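You operate a simulated robot arm through the tools that you are given. There is no shell and no other tool. Be economical: measure what you need, move in short steps, check, and stop when the job is done.

You run a simulated robot arm. Do the job below in one go: nothing can be reset, and whatever is moved stays where it is left.

JOB
Tip the blue water from both jars on the drain board into the trough, then flush it.
Fine: each jar goes back upright on the drain board; run the tap through the trough for a few seconds with the plug pipe out, and shut it; spill nothing outside; the shut jar on the glass bench and the other valves stay.
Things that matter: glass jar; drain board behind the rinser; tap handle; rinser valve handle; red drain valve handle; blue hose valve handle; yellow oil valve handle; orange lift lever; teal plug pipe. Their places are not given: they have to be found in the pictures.

The check looks at the end state, three seconds after you hand in, the way a careful person would. Anything else that was tipped, shoved, dropped, spilled or broken makes it a failure.

ROBOT AND FRAMES
A 6-joint arm with a two-finger parallel gripper, fixed in place. Base frame: the origin is at the foot of the arm, x ahead of it, y to its left, z up. Readings come in mm, degrees, newtons and seconds.
Its first joint turns from -66.0 to 66.0 degrees. Payload 2.9 kg.
Tool frame: the origin (TCP) lies between the finger pads and is the grasp point; the fingertips stand 30 mm ahead of it; z points along the fingers, y is the line along which they close. The gripper opens to 110 mm. The fingers are 20 mm wide and 10 mm thick; the gripper's body (48 by 112 mm) begins 55 mm behind the TCP.
Orientation is told as [roll, pitch, yaw] about the base's x, y, z axes, in that order, counted from this pose: with the fingers straight down and closing along the base's y, the tool's x points along the base's -x, its y along +y and its z along -z.

CONTROLS
- The arm moves only by the tool move_arm. Its argument "plan" is a list of rows, each a list of 7 numbers: the finger opening in mm, from 0 to 110, then the shift along the tool's x, y, z in mm, then the turn, a rotation vector about the tool's x, y, z in degrees. In form: [[fingers, dx, dy, dz, rx, ry, rz], ...]. A call has 1 to 20 rows; each row is the pose to reach, as a shift and turn from the pose commanded when the call began, along the tool's axes at that moment. A row lasts 0.2 s, in which the tool goes at most 50 mm and 8.6 degrees; a call with a longer step from one row to the next is refused whole, and so is a gripper value outside its range. A pose out of reach is approached as far as the arm can. The call stops where the force on the tool passes 40 N (or 10 N more than at its start, if that is more) or the arm is blocked; 0.2 s more then pass. Each finger travels about 108 mm/s and halts on what it meets, pressing with about 31 N; the grip force reading is that of the motor and also rises with nothing between the fingers. The clock runs only during rows and for 0.2 s after the last one: add rows that repeat a pose to give the fingers time. The reply holds the time, the measured pose of the TCP, the force on the tool along the base axes, the opening and the grip force, in the units named above and with some noise, and new pictures: "pictures" is both (left out), scene, wrist or none.
- Cameras (640 x 400 px; columns grow to the right, rows downward): "scene" is fixed at [75, 441.2, 1369.2]; the picture's right is [-0.74, -0.67, 0.00], its down [-0.47, 0.53, -0.71] and it looks along [0.47, -0.53, -0.71] (base axes); focal length 214 px, centre (320, 200). "wrist" rides on the gripper at [-36, 0, -57] in the tool frame; the picture's right is [0.00, -1.00, 0.00], its down [0.97, 0.00, -0.24] and it looks along [0.24, 0.00, 0.97] (tool axes); focal length 218 px, centre (320, 200).
- probe_pixels(camera, pixels): for up to 12 pixels [column, row] of the newest picture of that camera ("zoom" is the newest enlarged one), the place [x, y, z] in the base frame of the surface seen there, good to about 2 mm. It takes no simulated time.
- zoom(camera, box): a new picture of the part [left, top, right, bottom] of that camera's present view, enlarged. It takes no simulated time.
- finish_job(): hands the job in; it is judged then, once.

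Work in short steps. Measure before you move; look again where a grasp or a placing could have gone wrong, and mend it. You have 80 turns and 120 pictures in all, those below and enlarged ones among them. Open the gripper and draw the arm clear of the work before you hand the job in, unless the task says otherwise; then end with one line.

The tools are called as a command line: name --pt "numbers of a row" for each row, then --argument value for the rest, lists and objects as JSON in quotes. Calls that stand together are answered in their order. move_arm: Moves the arm, as the interface text tells. Its arguments: {"type":"object","properties":{"plan":{"type":"array","items":{"type":"array","items":{"type":"number"}}},"pictures":{"type":"string","enum":["both","scene","wrist","none"]}},"required":["plan"]} The other tools are called the same way: probe_pixels (camera, pixels) gives the place of the surface under pixels of a picture; zoom (camera, box) takes an enlarged picture of a part of a camera's view; finish_job () hands the job in.

At the start:

```text
t: 0.0
tcp_pos: [506.3, -110.3, 1152.8]
orientation: [0.1, 0.1, 0.1]
wrist_force: [-0.2, -0.6, 0.0]
grip_width: 110.1
finger_force: 0.1
```

scene: 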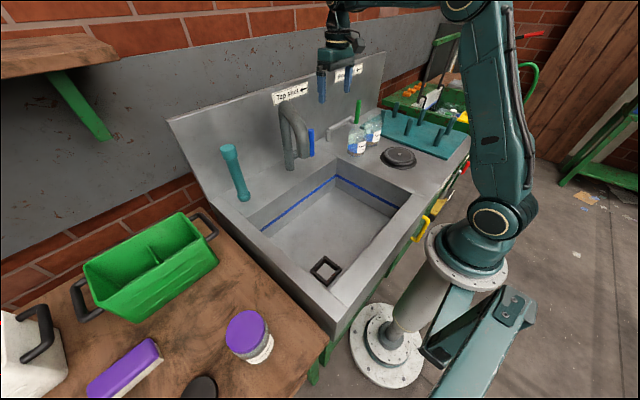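
wrist: 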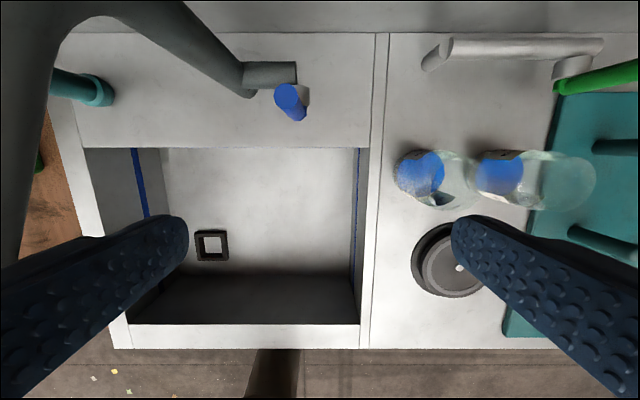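

The jars appear at scene (357,145) and (373,132), the tap with a blue handle at (310,142), and the teal pipe at (235,170). I'll zoom in on these areas first.

zoom --camera "scene" --box '[260, 70, 480, 208]'

zoom --camera "wrist" --box '[370, 20, 640, 220]'

zoom --camera "scene" --box '[200, 80, 440, 320]'

```text
2.90 times, centred on (370, 139) of scene
```

zoom: 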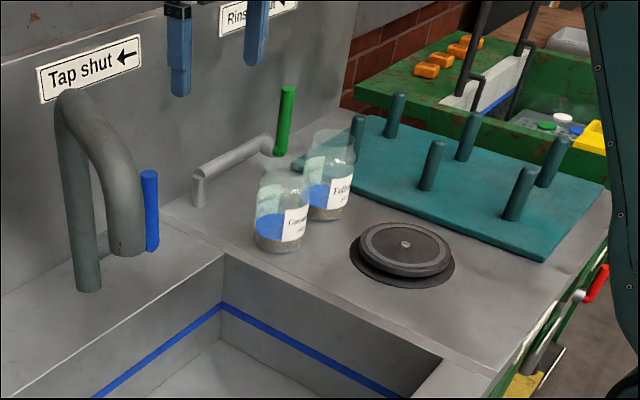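

```text
2.00 times, centred on (505, 120) of wrist
```

zoom: 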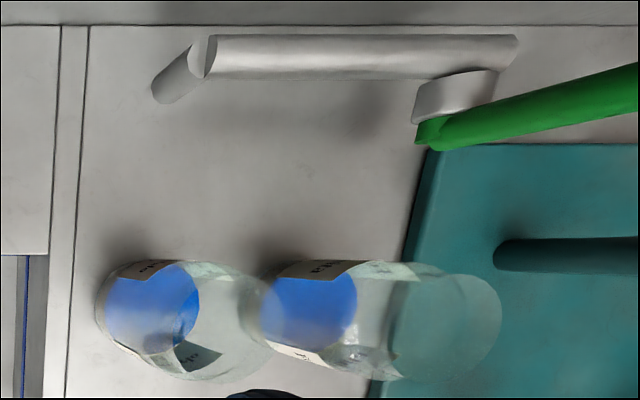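

```text
1.67 times, centred on (320, 200) of scene
```

zoom: 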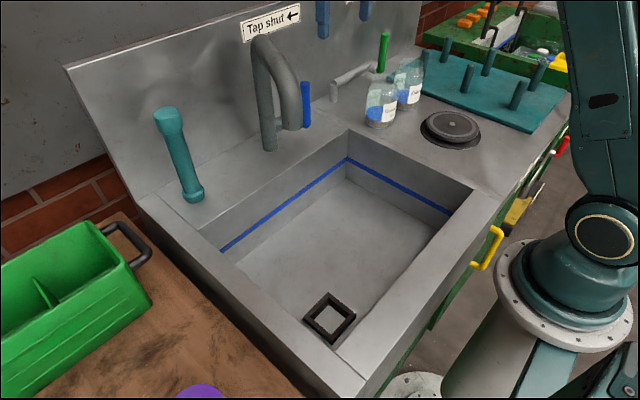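

Now I'll probe the jars, rims, tap handle, trough, drain and pipe. I'll also zoom closer on the tap.

zoom --camera "scene" --box '[330, 100, 394, 164]'

probe_pixels --camera "wrist" --pixels '[[415, 170], [450, 170], [500, 175], [540, 160], [570, 180], [290, 95], [300, 115], [270, 72], [210, 245], [260, 200], [369, 250], [400, 240]]'

probe_pixels --camera "scene" --pixels '[[310, 132], [311, 152], [298, 160], [290, 107], [303, 155], [357, 150], [357, 130], [373, 138], [374, 118], [228, 148], [243, 196], [320, 200]]'

zoom --camera "wrist" --box '[200, 40, 360, 140]'

```text
6.25 times, centred on (362, 132) of scene
```

zoom: 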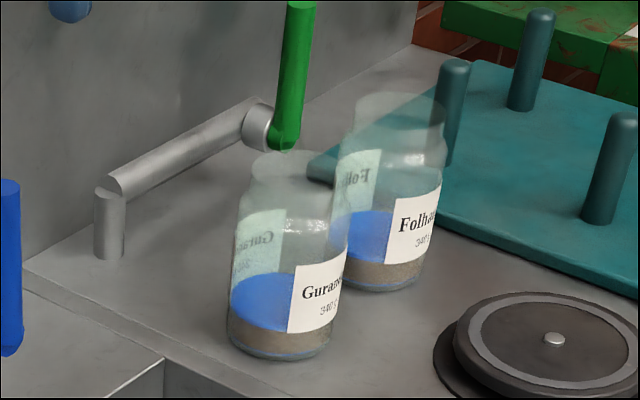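

```text
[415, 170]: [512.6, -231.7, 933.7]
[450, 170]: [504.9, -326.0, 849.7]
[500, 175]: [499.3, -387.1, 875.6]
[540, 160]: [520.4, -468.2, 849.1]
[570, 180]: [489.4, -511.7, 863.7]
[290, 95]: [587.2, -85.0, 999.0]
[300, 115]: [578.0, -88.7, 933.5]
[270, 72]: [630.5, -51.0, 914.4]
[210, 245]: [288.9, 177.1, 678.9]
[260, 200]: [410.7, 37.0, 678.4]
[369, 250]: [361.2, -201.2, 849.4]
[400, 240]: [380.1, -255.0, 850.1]
```

```text
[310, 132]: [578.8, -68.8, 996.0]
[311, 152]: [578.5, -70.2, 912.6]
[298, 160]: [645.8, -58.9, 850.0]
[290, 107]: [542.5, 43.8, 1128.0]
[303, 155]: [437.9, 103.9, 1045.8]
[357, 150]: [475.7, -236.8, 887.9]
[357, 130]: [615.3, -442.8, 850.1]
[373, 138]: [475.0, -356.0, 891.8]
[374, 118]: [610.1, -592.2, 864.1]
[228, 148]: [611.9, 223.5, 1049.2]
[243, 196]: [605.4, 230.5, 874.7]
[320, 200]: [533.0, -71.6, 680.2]
```

```text
4.00 times, centred on (280, 90) of wrist
```

zoom: 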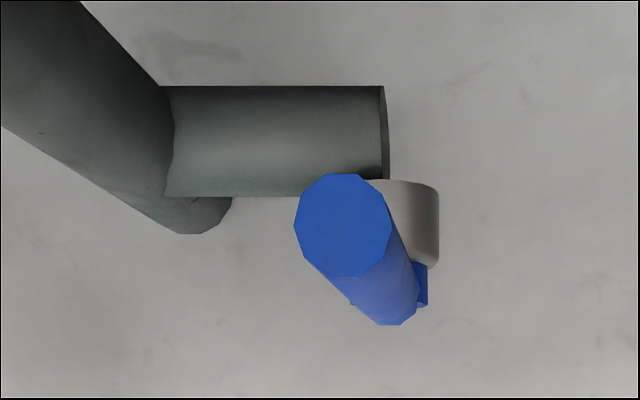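

Jar estimates: axes near (493,-264) and (493,-384), about 80 mm wide, about 122 mm tall. Next I'll probe the trough edges, the rinser, the spout and the labels.

probe_pixels --camera "wrist" --pixels '[[220, 143], [220, 152], [240, 328], [240, 318], [90, 200], [120, 200], [363, 200], [352, 180], [440, 260], [415, 255], [510, 250], [590, 135]]'

probe_pixels --camera "scene" --pixels '[[308, 155], [301, 153], [285, 104], [398, 150], [399, 158], [352, 148], [362, 148], [352, 155], [360, 155], [377, 135], [370, 147], [376, 143]]'

zoom --camera "scene" --box '[400, 120, 500, 260]'

```text
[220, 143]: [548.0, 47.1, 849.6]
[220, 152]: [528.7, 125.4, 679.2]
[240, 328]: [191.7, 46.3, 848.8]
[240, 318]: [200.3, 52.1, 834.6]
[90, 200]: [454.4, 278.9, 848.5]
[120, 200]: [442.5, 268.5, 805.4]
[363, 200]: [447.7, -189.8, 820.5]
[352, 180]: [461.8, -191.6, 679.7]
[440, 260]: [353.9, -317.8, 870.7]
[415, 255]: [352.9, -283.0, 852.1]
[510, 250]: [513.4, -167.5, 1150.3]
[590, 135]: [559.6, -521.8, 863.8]
```

```text
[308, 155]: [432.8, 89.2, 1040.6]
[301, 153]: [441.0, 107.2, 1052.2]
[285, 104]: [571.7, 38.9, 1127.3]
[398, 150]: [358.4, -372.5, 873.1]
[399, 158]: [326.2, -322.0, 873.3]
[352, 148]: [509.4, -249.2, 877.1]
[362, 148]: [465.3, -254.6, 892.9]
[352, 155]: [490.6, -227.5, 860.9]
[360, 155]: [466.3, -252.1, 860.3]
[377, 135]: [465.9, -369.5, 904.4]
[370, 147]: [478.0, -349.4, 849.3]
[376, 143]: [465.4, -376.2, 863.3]
```

```text
2.86 times, centred on (450, 190) of scene
```

zoom: 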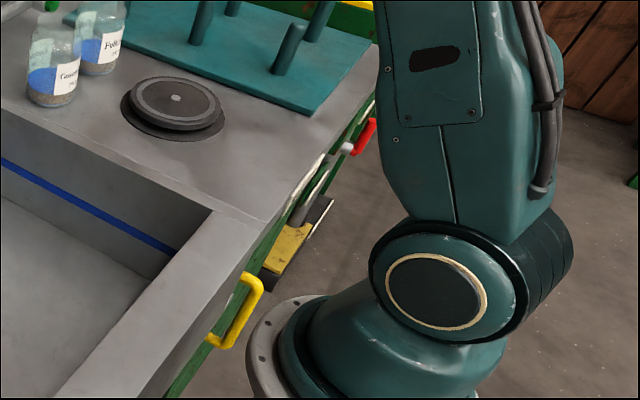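

Trough opening: x≈215–545, y≈-190–270, floor 679. Jars are about 68 mm wide, at (498,-262) and (498,-382). The tool goes back from the spout and yaws toward jar 1.

move_arm --pt "110 30 -30 0 0 0 8.3" --pt "110 60 -60 0 0 0 16.6" --pt "110 86 -90 0 0 0 25" --pictures "none"

probe_pixels --camera "scene" --pixels '[[357, 105], [358, 115], [357, 122], [347, 125], [328, 137]]'

```text
t: 0.8
tcp_pos: [420.5, -199.4, 1153.1]
orientation: [0.0, 0.1, -25.1]
wrist_force: [-0.7, 0.7, 0.8]
grip_width: 110.1
finger_force: 0.1
```

```text
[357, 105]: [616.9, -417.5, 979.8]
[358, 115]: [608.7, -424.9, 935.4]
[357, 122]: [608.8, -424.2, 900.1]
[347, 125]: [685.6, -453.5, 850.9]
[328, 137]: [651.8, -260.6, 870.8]
```

Pose is as commanded. Next I pitch the tool 60° toward horizontal while lowering to a standoff in front of jar 1.

move_arm --pt "110 2 -3 16 0 -7.5 0" --pt "110 4 -6 33 0 -15 0" --pt "110 6 -9 50 0 -22.5 0" --pt "110 8 -12 66 0 -30 0" --pt "110 10 -15 83 0 -37.5 0" --pt "110 12 -18 100 0 -45 0" --pt "110 14 -21 116 0 -52.5 0" --pt "110 15.4 -23.8 133 0 -60 0" --pt "110 15.4 -23.8 133 0 -60 0"

```text
t: 2.8
tcp_pos: [394.5, -215.8, 1019.7]
orientation: [-0.1, -60.1, -25.1]
wrist_force: [-0.3, 0.0, 0.6]
grip_width: 110.0
finger_force: 0.0
```

scene: 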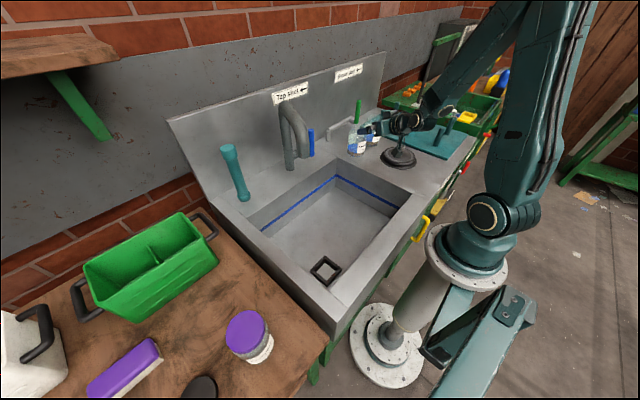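
wrist: 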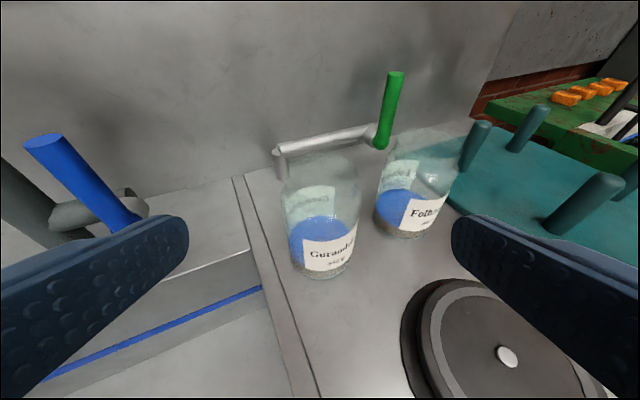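

Both jars are clear and centred between the fingers. I'll probe their lower bodies and rims to fix the axes.

probe_pixels --camera "wrist" --pixels '[[300, 268], [325, 272], [347, 262], [310, 255], [330, 255], [350, 235], [384, 222], [402, 230], [425, 225], [410, 215], [318, 290], [400, 245]]'

zoom --camera "wrist" --box '[260, 120, 480, 290]'

```text
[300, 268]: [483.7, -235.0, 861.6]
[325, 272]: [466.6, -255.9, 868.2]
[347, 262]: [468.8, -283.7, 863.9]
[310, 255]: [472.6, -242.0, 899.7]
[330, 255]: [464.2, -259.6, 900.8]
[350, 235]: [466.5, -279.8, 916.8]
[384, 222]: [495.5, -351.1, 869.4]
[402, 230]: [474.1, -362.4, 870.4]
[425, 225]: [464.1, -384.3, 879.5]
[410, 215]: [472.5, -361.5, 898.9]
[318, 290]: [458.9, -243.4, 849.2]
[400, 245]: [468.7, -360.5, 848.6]
```

```text
2.35 times, centred on (370, 205) of wrist
```

zoom: 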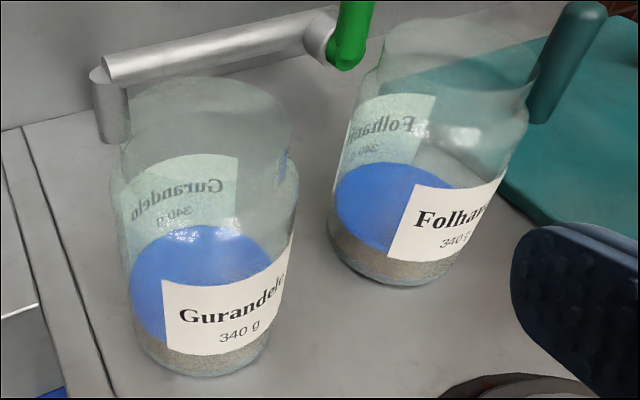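

Fit: jar 1 at (499,-265), jar 2 at (500,-385), radius about 35.5. I slide in along the tool axis to straddle jar 1, without closing yet.

move_arm --pt "100 37.2 -0.3 0 0 0 0" --pt "100 37.2 -0.3 40 0 0 0" --pt "100 37.2 -0.3 80 0 0 0" --pt "100 37.2 -0.3 120 0 0 0" --pt "100 37.2 -0.3 151 0 0 0" --pt "100 37.2 -0.3 151 0 0 0"

```text
t: 4.2
tcp_pos: [500.4, -262.7, 911.7]
orientation: [0.0, -60.0, -25.0]
wrist_force: [-0.4, -0.6, -0.1]
grip_width: 100.0
finger_force: 0.0
```

scene: 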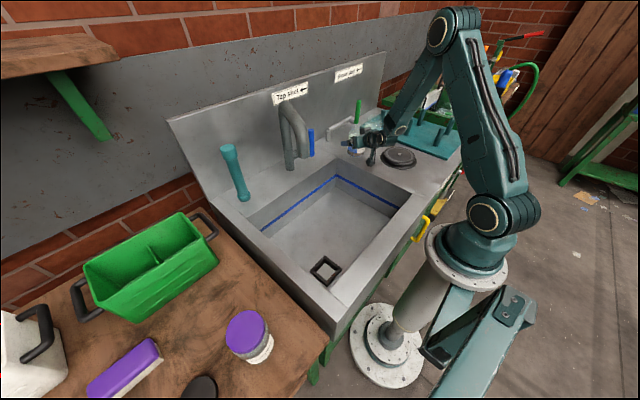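
wrist: 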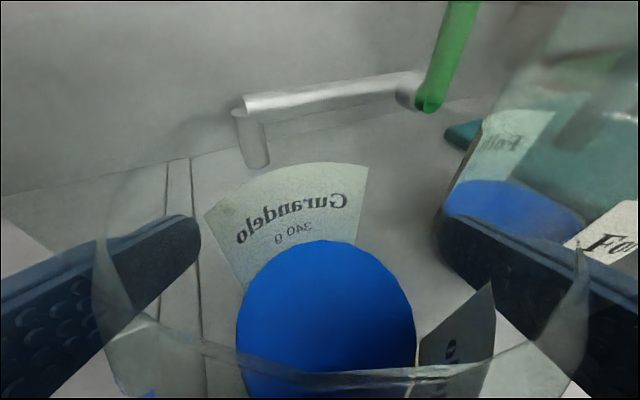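

The jar is between the fingers, edges at wrist columns ~100 and ~580. I close gently.

move_arm --pt "85 0 -2 0 0 0 0" --pt "75 0 -2 0 0 0 0" --pt "68 0 -2 0 0 0 0" --pt "62 0 -2 0 0 0 0" --pt "60 0 -2 0 0 0 0" --pt "60 0 -2 0 0 0 0" --pictures "wrist"

```text
t: 5.6
tcp_pos: [498.4, -263.8, 911.6]
orientation: [0.0, -60.0, -25.1]
wrist_force: [-1.1, -1.1, 1.2]
grip_width: 69.7
finger_force: 31.8
```

wrist: 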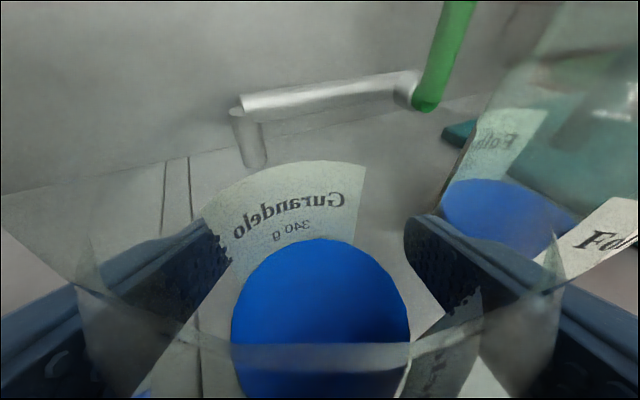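

Jar 1 is held at 69.7 mm. I lift straight up 90 mm.

move_arm --pt "60 -9 0 -5 0 0 0" --pt "60 -26 0 -15 0 0 0" --pt "60 -43 0 -25 0 0 0" --pt "60 -60 0 -35 0 0 0" --pt "60 -78 0 -45 0 0 0"

```text
t: 6.8
tcp_pos: [497.6, -264.6, 1004.1]
orientation: [0.0, -59.9, -25.1]
wrist_force: [0.8, 0.6, -2.7]
grip_width: 70.0
finger_force: 31.6
```

scene: 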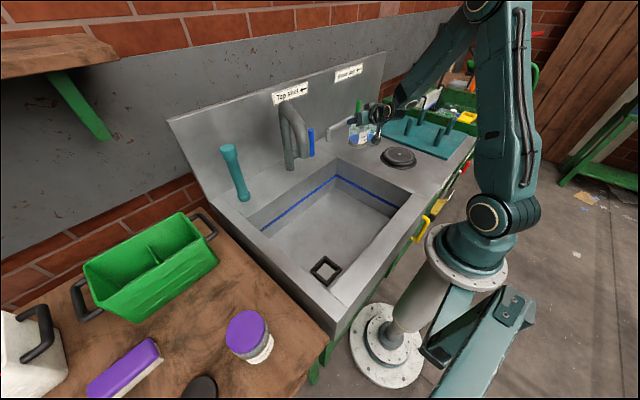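
wrist: 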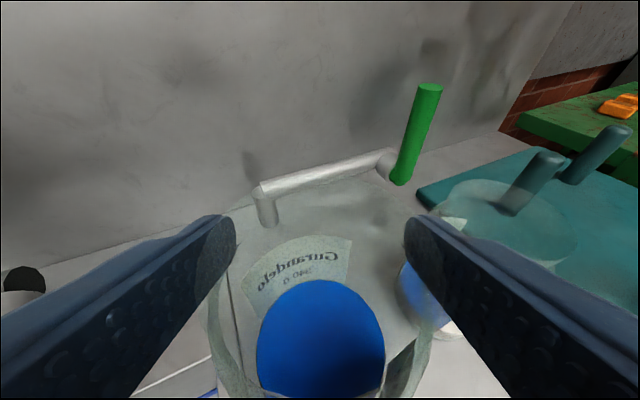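

Held firmly. I carry jar 1 level over the trough to about (430,-110,1000).

move_arm --pt "60 5 8 -8 0 0 0" --pt "60 14 24 -23 0 0 0" --pt "60 25 42 -40 0 0 0" --pt "60 36 60 -58 0 0 0" --pt "60 47 78 -76 0 0 0" --pt "60 57 96 -92 0 0 0" --pt "60 64 107 -103 0 0 0" --pt "60 67 111.7 -108 0 0 0" --pt "60 67 111.7 -108 0 0 0" --pictures "scene"

```text
t: 8.8
tcp_pos: [431.1, -110.4, 996.4]
orientation: [0.0, -59.9, -25.0]
wrist_force: [0.0, 0.4, -2.9]
grip_width: 69.9
finger_force: 31.4
```

scene: 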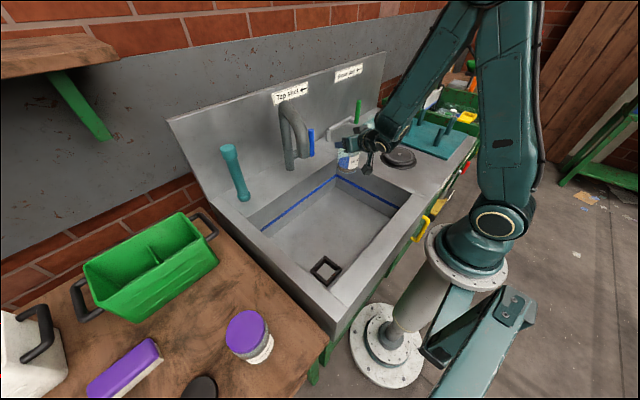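

I level the tool further, 25° more pitch, and shift slightly deeper over the trough.

move_arm --pt "60 6 7 0 0 -5 0" --pt "60 12 14 0 0 -11 0" --pt "60 18 21 0 0 -18 0" --pt "60 23 27 -1 0 -25 0" --pt "60 23 27 -1 0 -25 0" --pictures "wrist"

```text
t: 10.0
tcp_pos: [441.3, -86.5, 998.4]
orientation: [-0.1, -77.3, -24.9]
wrist_force: [0.5, -0.3, -2.4]
grip_width: 69.5
finger_force: 31.3
out of reach, approached as far as the arm can: row 3, 4, 5
```

wrist: 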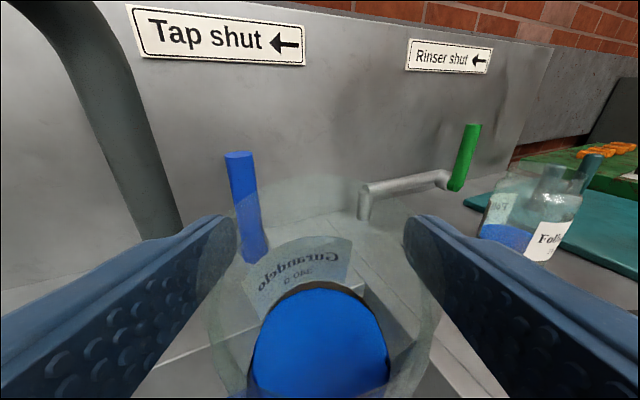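

Pitch stopped at -77°, which is enough. I set the commanded pose back to a reachable one before rolling.

move_arm --pt "60 -14 0 -4 0 10 0" --pt "60 -14 0 -4 0 10 0" --pictures "none"

```text
refused: row 1 steps farther than a row can; nothing moved
```

move_arm --pt "60 -7 0 -2 0 5 0" --pt "60 -14 0 -4 0 10 0" --pt "60 -14 0 -4 0 10 0" --pictures "none"

```text
t: 10.8
tcp_pos: [439.6, -84.8, 1014.0]
orientation: [0.0, -67.4, -25.1]
wrist_force: [-0.8, 0.3, -3.2]
grip_width: 69.4
finger_force: 31.1
```

Orientation is -67° pitch, TCP (440,-85,1014), jar still held. Now I roll about the tool axis so the mouth tips left and over, above the trough.

move_arm --pt "60 0 0 0 0 0 -7" --pt "60 0 0 0 0 0 -14" --pt "60 0 0 0 0 0 -21" --pt "60 0 0 0 0 0 -28" --pt "60 0 0 0 0 0 -35" --pt "60 0 0 0 0 0 -42" --pt "60 0 0 0 0 0 -49" --pt "60 0 0 0 0 0 -56" --pt "60 0 0 0 0 0 -62" --pt "60 0 0 0 0 0 -68" --pt "60 0 0 0 0 0 -74" --pt "60 0 0 0 0 0 -80" --pt "60 0 0 0 0 0 -85" --pt "60 0 0 0 0 0 -90"

```text
t: 13.8
tcp_pos: [439.6, -85.8, 1013.9]
orientation: [-67.4, 0.1, 65.0]
wrist_force: [0.3, 0.2, -2.8]
grip_width: 69.6
finger_force: 31.5
```

scene: 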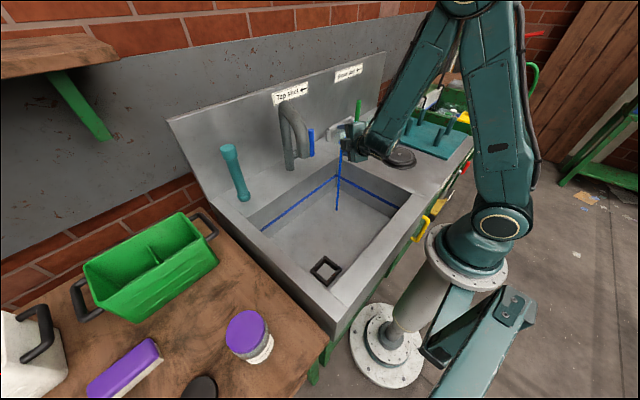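
wrist: 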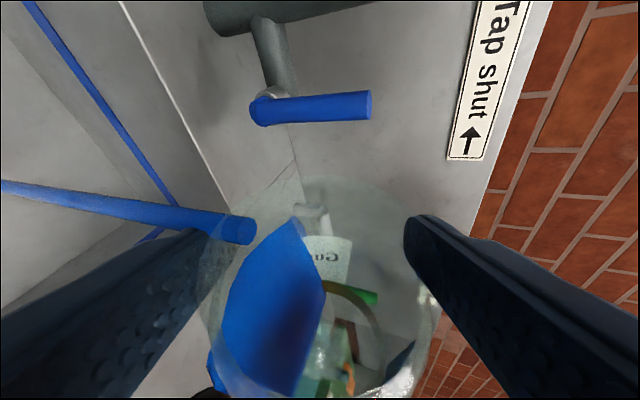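

The water is streaming into the trough. I keep rolling to empty the jar.

move_arm --pt "60 0 0 0 0 0 -5" --pt "60 0 0 0 0 0 -10" --pt "60 0 0 0 0 0 -16" --pt "60 0 0 0 0 0 -22" --pt "60 0 0 0 0 0 -28" --pt "60 0 0 0 0 0 -35" --pt "60 0 0 0 0 0 -42" --pt "60 0 0 0 0 0 -49" --pt "60 0 0 0 0 0 -56" --pt "60 0 0 0 0 0 -63" --pt "60 0 0 0 0 0 -70" --pt "60 0 0 0 0 0 -70" --pt "60 0 0 0 0 0 -70" --pt "60 0 0 0 0 0 -70"

```text
t: 16.8
tcp_pos: [439.7, -85.6, 1013.4]
orientation: [-39.3, 60.2, 111.5]
wrist_force: [0.1, 0.1, -2.9]
grip_width: 69.4
finger_force: 30.7
```

scene: 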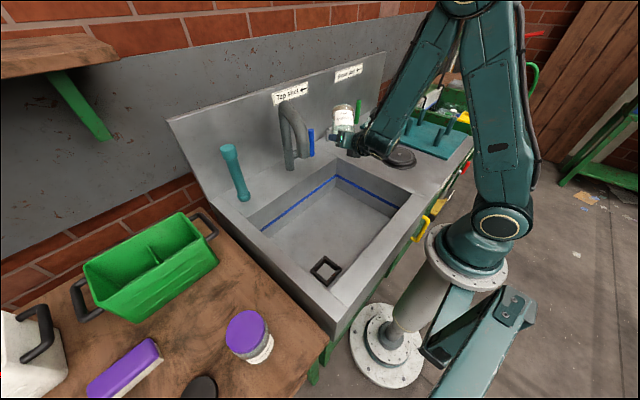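
wrist: 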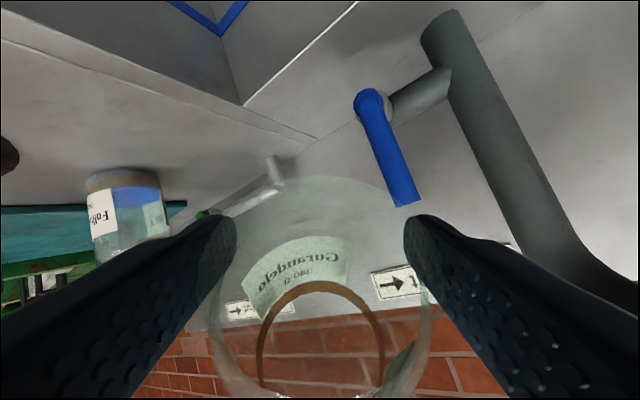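

The stream has stopped and the jar looks empty. I zoom to confirm.

zoom --camera "scene" --box '[310, 85, 390, 165]'

```text
5.00 times, centred on (350, 125) of scene
```

zoom: 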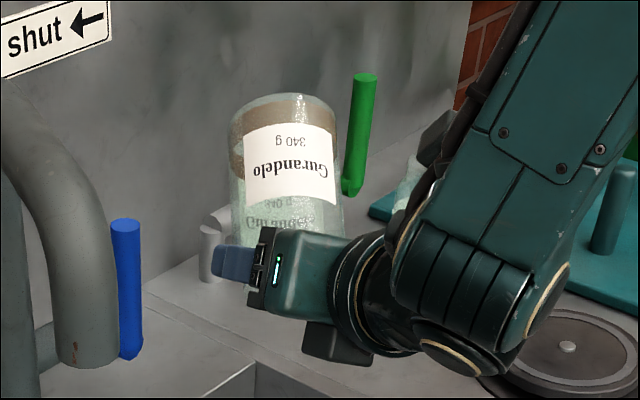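

Empty. I roll back upright 160°.

move_arm --pt "60 0 0 0 0 0 8" --pt "60 0 0 0 0 0 16" --pt "60 0 0 0 0 0 24" --pt "60 0 0 0 0 0 32" --pt "60 0 0 0 0 0 40" --pt "60 0 0 0 0 0 48" --pt "60 0 0 0 0 0 56" --pt "60 0 0 0 0 0 64" --pt "60 0 0 0 0 0 72" --pt "60 0 0 0 0 0 80" --pt "60 0 0 0 0 0 88" --pt "60 0 0 0 0 0 96" --pt "60 0 0 0 0 0 104" --pt "60 0 0 0 0 0 112" --pt "60 0 0 0 0 0 120" --pt "60 0 0 0 0 0 128" --pt "60 0 0 0 0 0 136" --pt "60 0 0 0 0 0 144" --pt "60 0 0 0 0 0 152" --pt "60 0 0 0 0 0 160" --pictures "none"

```text
t: 21.0
tcp_pos: [440.0, -85.3, 1013.0]
orientation: [0.3, -67.5, -25.2]
wrist_force: [0.5, 0.4, -2.2]
grip_width: 69.2
finger_force: 31.3
```

I carry it back above its place with pitch restored to -60°.

move_arm --pt "60 -3 -9 8 0 1 0" --pt "60 -8 -27 24 0 2 0" --pt "60 -14 -47 42 0 3 0" --pt "60 -20 -68 61 0 4 0" --pt "60 -26 -89 80 0 5 0" --pt "60 -32 -109 98 0 6 0" --pt "60 -37 -126 113 0 7 0" --pt "60 -40.6 -136.8 122 0 7.4 0" --pt "60 -40.6 -136.8 122 0 7.4 0"

```text
t: 23.0
tcp_pos: [498.7, -263.1, 1003.5]
orientation: [0.0, -60.0, -24.9]
wrist_force: [0.9, -0.8, -1.0]
grip_width: 69.7
finger_force: 30.8
```

scene: 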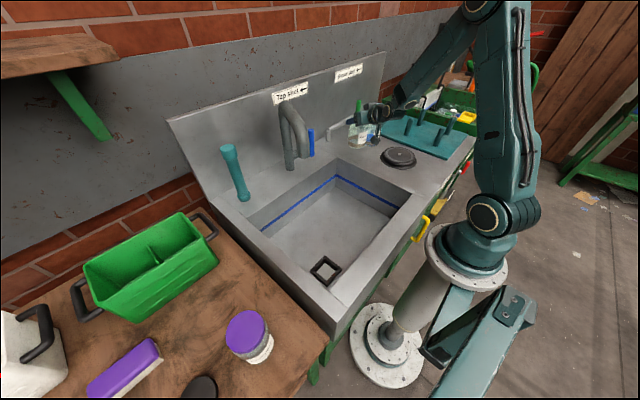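
wrist: 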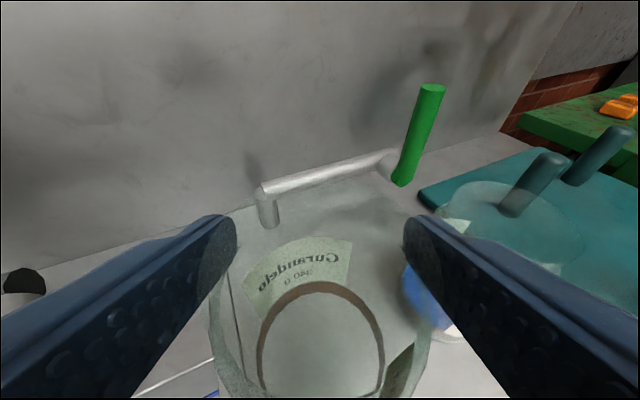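

Same view as at lift, so no slip. I lower to z≈912.

move_arm --pt "60 17 0 10 0 0 0" --pt "60 34 0 20 0 0 0" --pt "60 51 0 29.5 0 0 0" --pt "60 65 0 37.5 0 0 0" --pt "60 73 0 42 0 0 0" --pt "60 76.5 0 44.2 0 0 0" --pt "60 78.5 0 45.3 0 0 0" --pt "60 79.3 0 45.8 0 0 0" --pt "60 79.3 0 45.8 0 0 0" --pictures "none"

```text
t: 23.8
tcp_pos: [503.1, -266.3, 959.0]
orientation: [-0.2, -61.7, -24.9]
wrist_force: [0.2, 0.3, 4.0]
grip_width: 69.3
finger_force: 30.9
stopped in row 4: the force on the tool passed its limit (the readings are from after the stop); the commanded pose is now the measured one
```

Contact came early, at z=959. I look before doing anything else.

move_arm --pt "60 0 0 0 0 0 0"

zoom --camera "scene" --box '[325, 90, 425, 170]'

```text
t: 24.2
tcp_pos: [502.3, -266.2, 959.1]
orientation: [-0.2, -61.7, -24.9]
wrist_force: [0.9, -0.3, 4.4]
grip_width: 69.5
finger_force: 31.3
```

scene: 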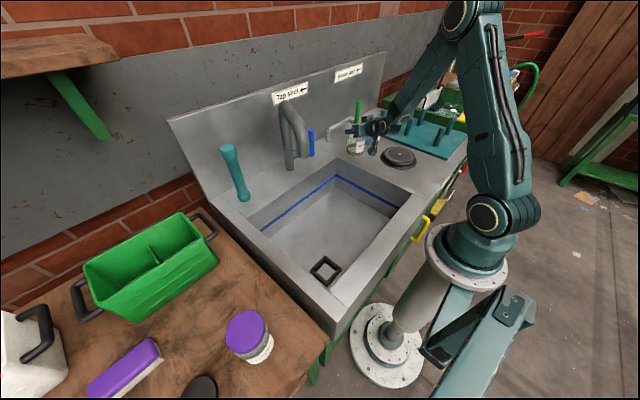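
wrist: 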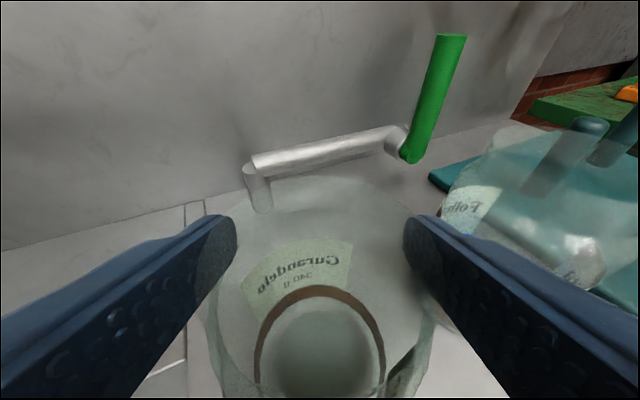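

```text
5.00 times, centred on (375, 130) of scene
```

zoom: 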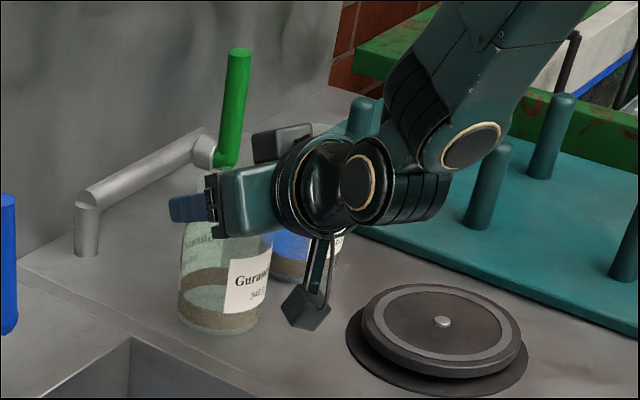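

Compared with the grasp view, the jar slid about 47 mm down in the fingers during the lift. It is now standing on the board with its base at scene (354,157), its original spot, and is gripped near the top. I release slowly.

move_arm --pt "70 0 0 0 0 0 0" --pt "74 0 0 0 0 0 0" --pt "80 0 0 0 0 0 0" --pt "90 0 0 0 0 0 0" --pt "100 0 0 0 0 0 0" --pt "100 0 0 0 0 0 0"

zoom --camera "scene" --box '[325, 90, 425, 170]'

```text
t: 25.6
tcp_pos: [502.1, -266.1, 958.7]
orientation: [-0.1, -61.7, -24.8]
wrist_force: [1.5, 0.2, 0.2]
grip_width: 100.2
finger_force: 0.0
```

scene: 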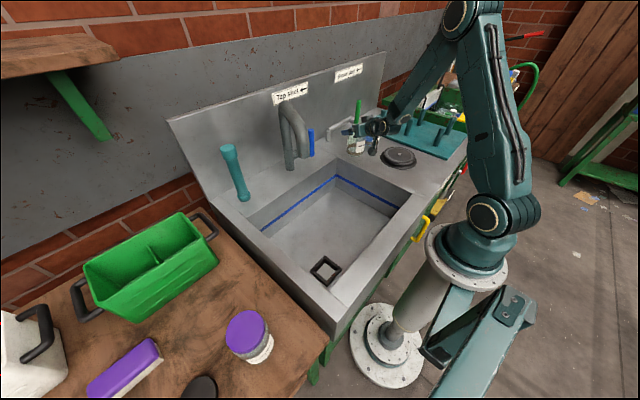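
wrist: 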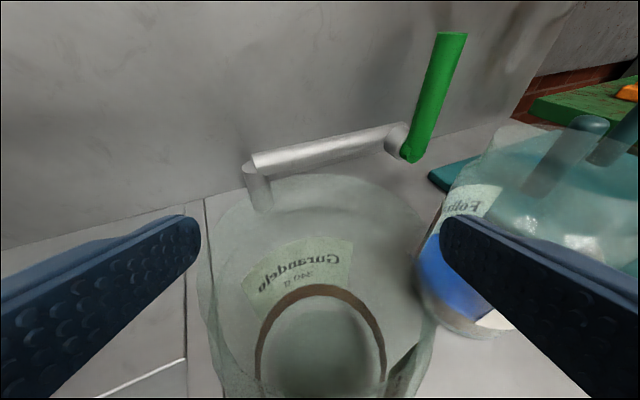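

```text
5.00 times, centred on (375, 130) of scene
```

zoom: 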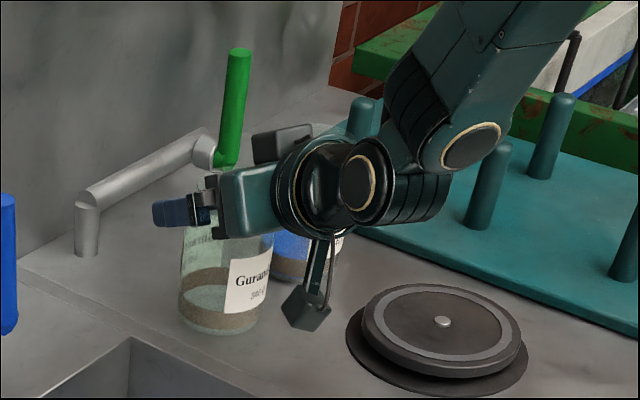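

Jar 1 stands upright and released. I back out along the tool axis.

move_arm --pt "100 0 0 -25 0 0 0" --pt "100 0 0 -65 0 0 0" --pt "100 0 0 -105 0 0 0" --pt "100 0 0 -145 0 0 0" --pt "100 0 0 -145 0 0 0"

zoom --camera "wrist" --box '[200, 100, 500, 380]'

```text
t: 26.8
tcp_pos: [388.2, -212.5, 1027.4]
orientation: [-0.1, -61.7, -24.8]
wrist_force: [0.2, -0.8, 0.2]
grip_width: 99.9
finger_force: 0.0
```

scene: 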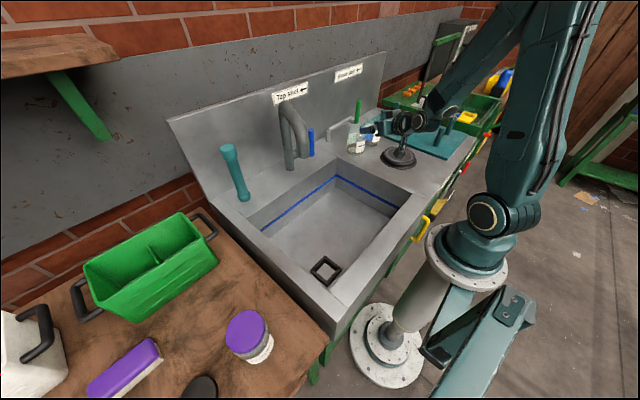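
wrist: 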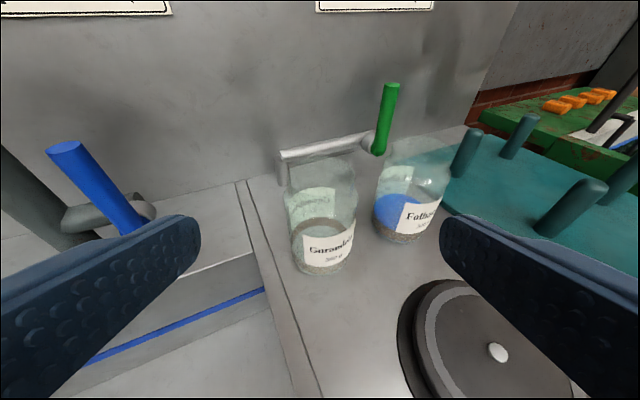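

```text
1.43 times, centred on (350, 240) of wrist
```

zoom: 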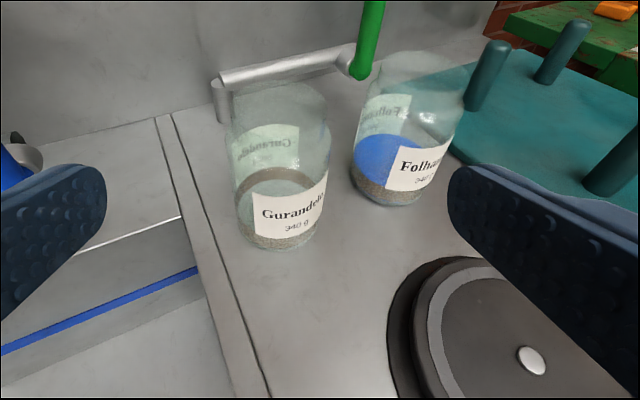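

Jar 1 is upright and empty. Before jar 2, I probe the nearby pegs and recheck its position.

probe_pixels --camera "wrist" --pixels '[[472, 132], [460, 175], [584, 185], [545, 225], [396, 235], [430, 220], [385, 215], [410, 232], [455, 205], [312, 268], [340, 262], [425, 172]]'

```text
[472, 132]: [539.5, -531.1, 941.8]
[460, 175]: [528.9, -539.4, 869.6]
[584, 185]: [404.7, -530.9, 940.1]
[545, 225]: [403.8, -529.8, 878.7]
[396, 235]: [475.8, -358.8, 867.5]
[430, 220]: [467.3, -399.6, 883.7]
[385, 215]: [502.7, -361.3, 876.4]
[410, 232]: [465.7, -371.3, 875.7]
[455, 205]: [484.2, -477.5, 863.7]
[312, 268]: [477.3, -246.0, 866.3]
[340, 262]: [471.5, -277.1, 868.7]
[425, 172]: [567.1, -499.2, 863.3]
```

Pegs at y≈-530 are well clear. I shift across to a standoff in front of jar 2, aiming for a higher grasp (TCP z≈945), then slide in.

move_arm --pt "96 -3 -36 20 0 0 0" --pt "96 -6 -73 40 0 0 0" --pt "96 -9.5 -110 61.4 0 0 0" --pt "96 -9.5 -110 61.4 0 0 0" --pt "96 -9.5 -110 95 0 0 0" --pt "96 -9.5 -110 130 0 0 0" --pt "96 -9.5 -110 165 0 0 0" --pt "96 -9.5 -110 191.4 0 0 0" --pt "96 -9.5 -110 191.4 0 0 0"

zoom --camera "scene" --box '[325, 90, 425, 170]'

```text
t: 28.8
tcp_pos: [496.6, -384.0, 945.2]
orientation: [-0.1, -61.7, -24.9]
wrist_force: [0.0, 0.2, -0.7]
grip_width: 96.0
finger_force: 0.0
```

scene: 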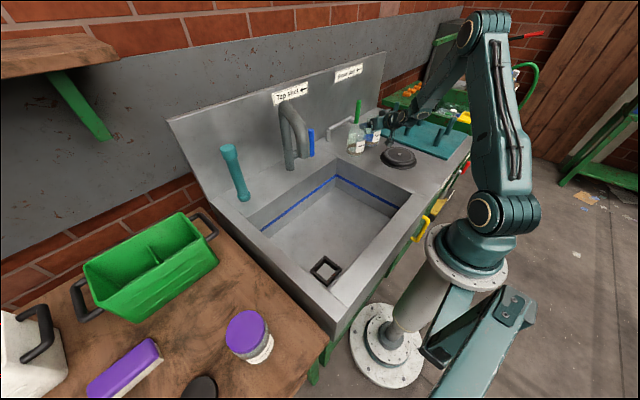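
wrist: 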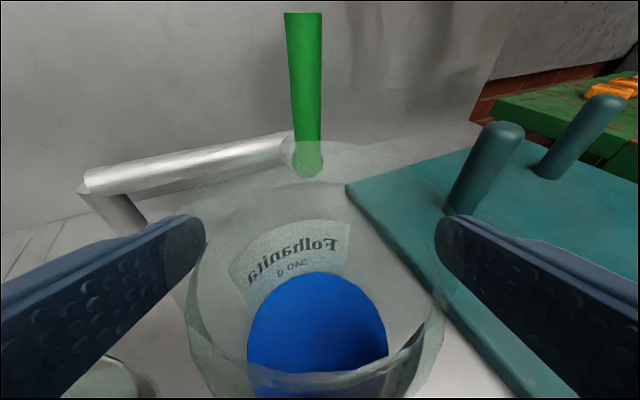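

```text
5.00 times, centred on (375, 130) of scene
```

zoom: 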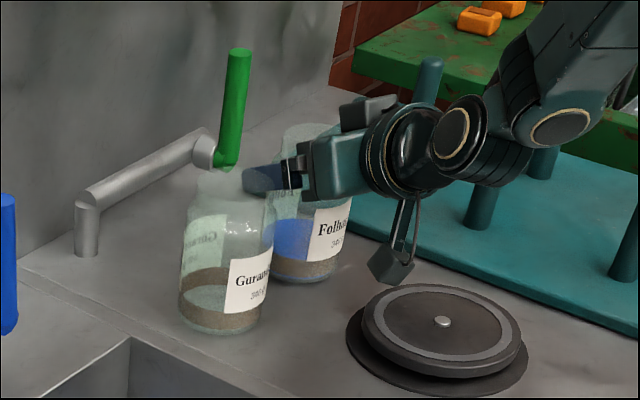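

Jar 2 is centred (edges ~190 and ~440). I close on it.

move_arm --pt "85 0 0 0 0 0 0" --pt "75 0 0 0 0 0 0" --pt "68 0 0 0 0 0 0" --pt "60 0 0 0 0 0 0" --pt "50 0 0 0 0 0 0" --pt "50 0 0 0 0 0 0" --pt "50 -3 0 -1.6 0 0 0" --pt "50 -7 0 -3.8 0 0 0" --pt "50 -12 0 -6.5 0 0 0" --pt "50 -12 0 -6.5 0 0 0"

zoom --camera "scene" --box '[325, 90, 425, 170]'

```text
t: 31.0
tcp_pos: [496.4, -383.6, 958.1]
orientation: [-0.1, -61.7, -24.8]
wrist_force: [-0.5, 0.0, -2.6]
grip_width: 69.5
finger_force: 31.1
```

scene: 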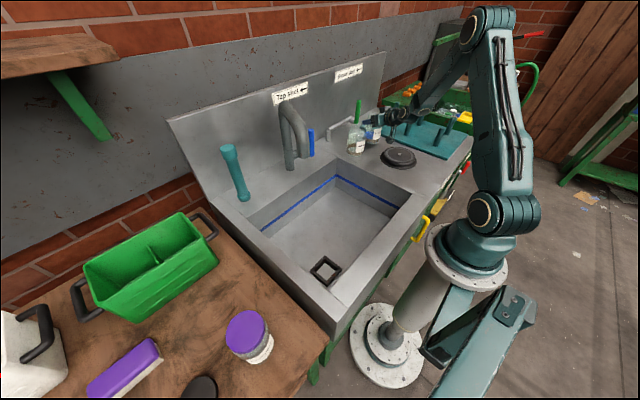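
wrist: 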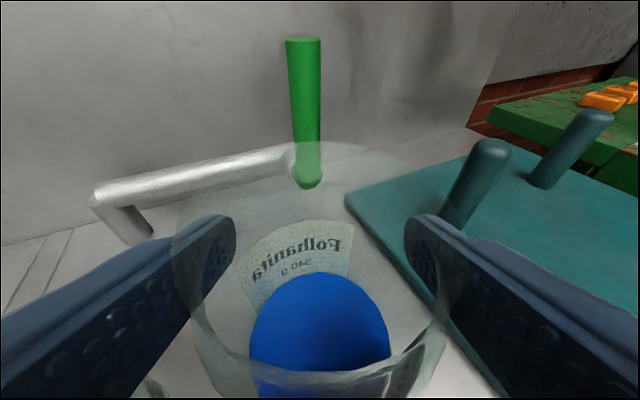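

```text
5.00 times, centred on (375, 130) of scene
```

zoom: 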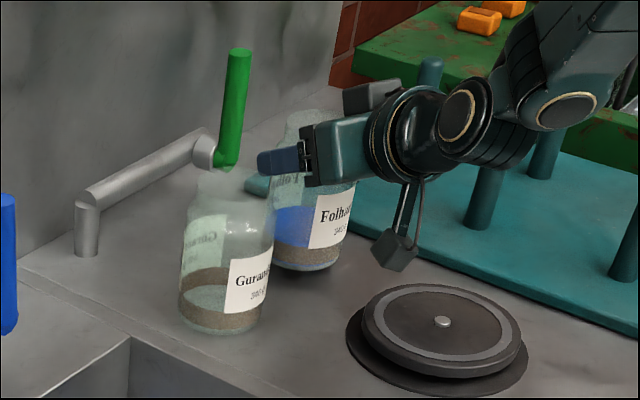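

Jar 2 rose with the gripper with no slip (its view in the wrist picture is unchanged). I lift 70 mm more, then draw back over the rinser so I pass clear of jar 1.

move_arm --pt "50 -7 0 -4 0 0 0" --pt "50 -20 0 -11 0 0 0" --pt "50 -34 0 -18.5 0 0 0" --pt "50 -48 0 -26 0 0 0" --pt "50 -61.6 0 -33.2 0 0 0" --pt "50 -57 -4 -41 0 0 0" --pt "50 -49 -12 -56 0 0 0" --pt "50 -40 -21 -73 0 0 0" --pt "50 -31 -30 -90 0 0 0" --pt "50 -23 -38 -105 0 0 0" --pt "50 -20.3 -40.2 -110 0 0 0" --pt "50 -20.3 -40.2 -110 0 0 0"

```text
t: 33.6
tcp_pos: [401.3, -384.3, 1028.3]
orientation: [-0.1, -61.7, -25.0]
wrist_force: [-0.4, -0.5, -3.2]
grip_width: 69.9
finger_force: 30.9
```

scene: 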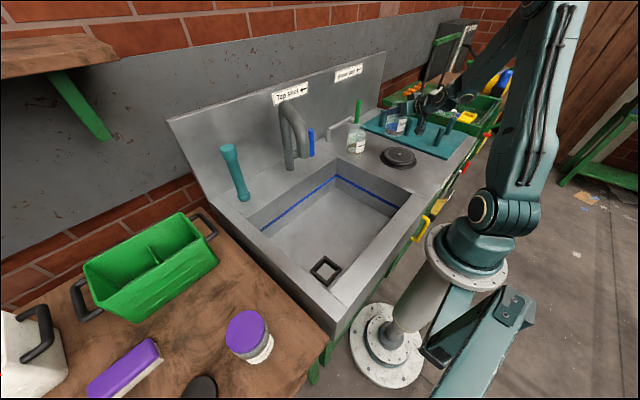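
wrist: 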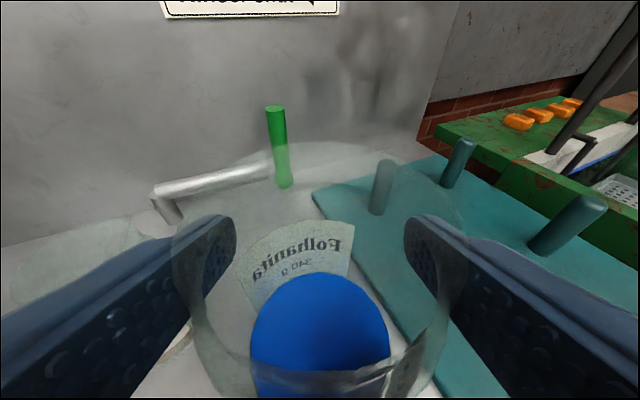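

Holding well. I move in +y over to the trough, adding x only after passing jar 1.

move_arm --pt "50 2 9 -3.7 0 0 0" --pt "50 6 27 -11 0 0 0" --pt "50 12 54 -22 0 0 0" --pt "50 18 82 -33 0 0 0" --pt "50 24 109 -44 0 0 0" --pt "50 30 136 -55 0 0 0" --pt "50 36 163 -66 0 0 0" --pt "50 41.8 191 -77.5 0 0 0" --pt "50 43 218 -80 0 0 0" --pt "50 44 245 -81 0 0 0" --pt "50 44.5 268 -82 0 0 0" --pt "50 44.7 281 -82.5 0 0 0" --pt "50 44.7 287 -82.7 0 0 0" --pt "50 44.7 287 -82.7 0 0 0"

```text
t: 36.6
tcp_pos: [437.0, -85.0, 1027.6]
orientation: [-0.2, -61.7, -24.9]
wrist_force: [-0.5, 1.1, -2.5]
grip_width: 69.5
finger_force: 31.1
```

scene: 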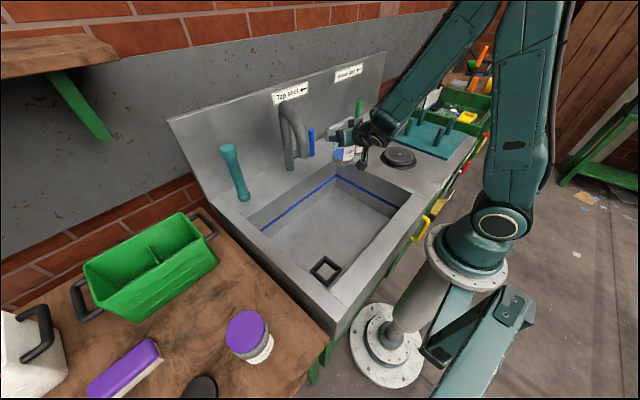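
wrist: 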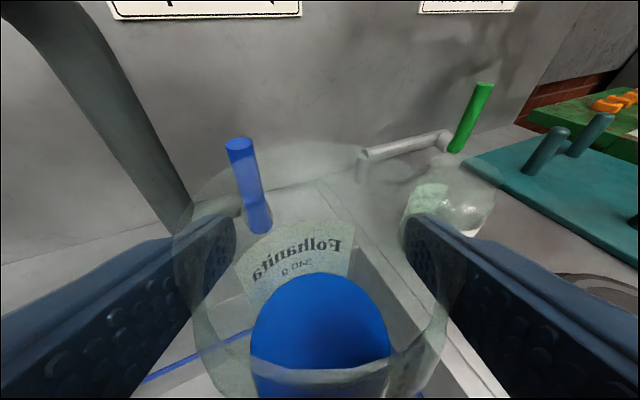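

I add 6° of pitch, as with jar 1, before rolling.

move_arm --pt "50 5 0 2 0 -3 0" --pt "50 11 0 5 0 -6 0" --pt "50 11 0 5 0 -6 0" --pictures "none"

```text
t: 37.4
tcp_pos: [435.6, -83.2, 1017.4]
orientation: [0.0, -67.8, -25.0]
wrist_force: [0.7, 0.2, -2.0]
grip_width: 69.7
finger_force: 31.3
```

Now I roll jar 2 toward the left above the trough.

move_arm --pt "50 0 0 0 0 0 -7" --pt "50 0 0 0 0 0 -14" --pt "50 0 0 0 0 0 -21" --pt "50 0 0 0 0 0 -28" --pt "50 0 0 0 0 0 -35" --pt "50 0 0 0 0 0 -42" --pt "50 0 0 0 0 0 -49" --pt "50 0 0 0 0 0 -56" --pt "50 0 0 0 0 0 -62" --pt "50 0 0 0 0 0 -68" --pt "50 0 0 0 0 0 -74" --pt "50 0 0 0 0 0 -80" --pt "50 0 0 0 0 0 -85" --pt "50 0 0 0 0 0 -90" --pictures "scene"

move_arm --pt "50 0 0 0 0 0 -5" --pt "50 0 0 0 0 0 -10" --pt "50 0 0 0 0 0 -16" --pt "50 0 0 0 0 0 -22" --pt "50 0 0 0 0 0 -28" --pt "50 0 0 0 0 0 -35" --pt "50 0 0 0 0 0 -42" --pt "50 0 0 0 0 0 -49" --pt "50 0 0 0 0 0 -56" --pt "50 0 0 0 0 0 -63" --pt "50 0 0 0 0 0 -70" --pt "50 0 0 0 0 0 -70" --pt "50 0 0 0 0 0 -70" --pt "50 0 0 0 0 0 -70" --pt "50 0 0 0 0 0 -70" --pt "50 0 0 0 0 0 -70"

zoom --camera "scene" --box '[310, 85, 390, 165]'

```text
t: 40.4
tcp_pos: [436.3, -83.2, 1015.9]
orientation: [-67.7, 0.0, 65.1]
wrist_force: [0.7, 1.0, -3.1]
grip_width: 69.7
finger_force: 30.4
```

scene: 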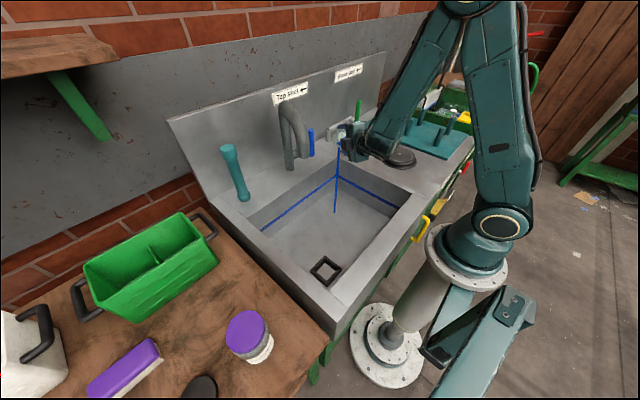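

```text
t: 43.8
tcp_pos: [436.8, -83.8, 1016.2]
orientation: [-39.7, 60.5, 111.3]
wrist_force: [0.2, -0.5, -1.8]
grip_width: 69.7
finger_force: 31.4
```

scene: 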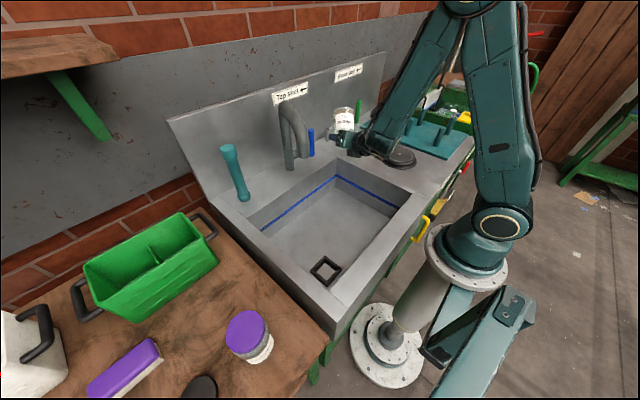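
wrist: 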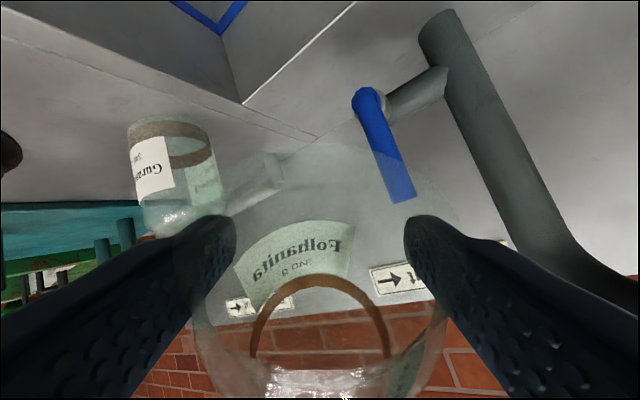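

```text
5.00 times, centred on (350, 125) of scene
```

zoom: 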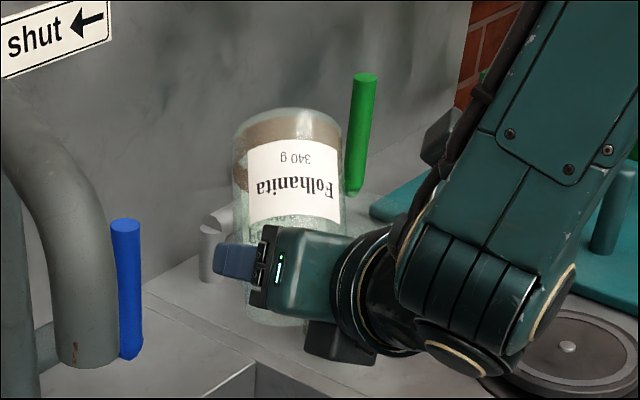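

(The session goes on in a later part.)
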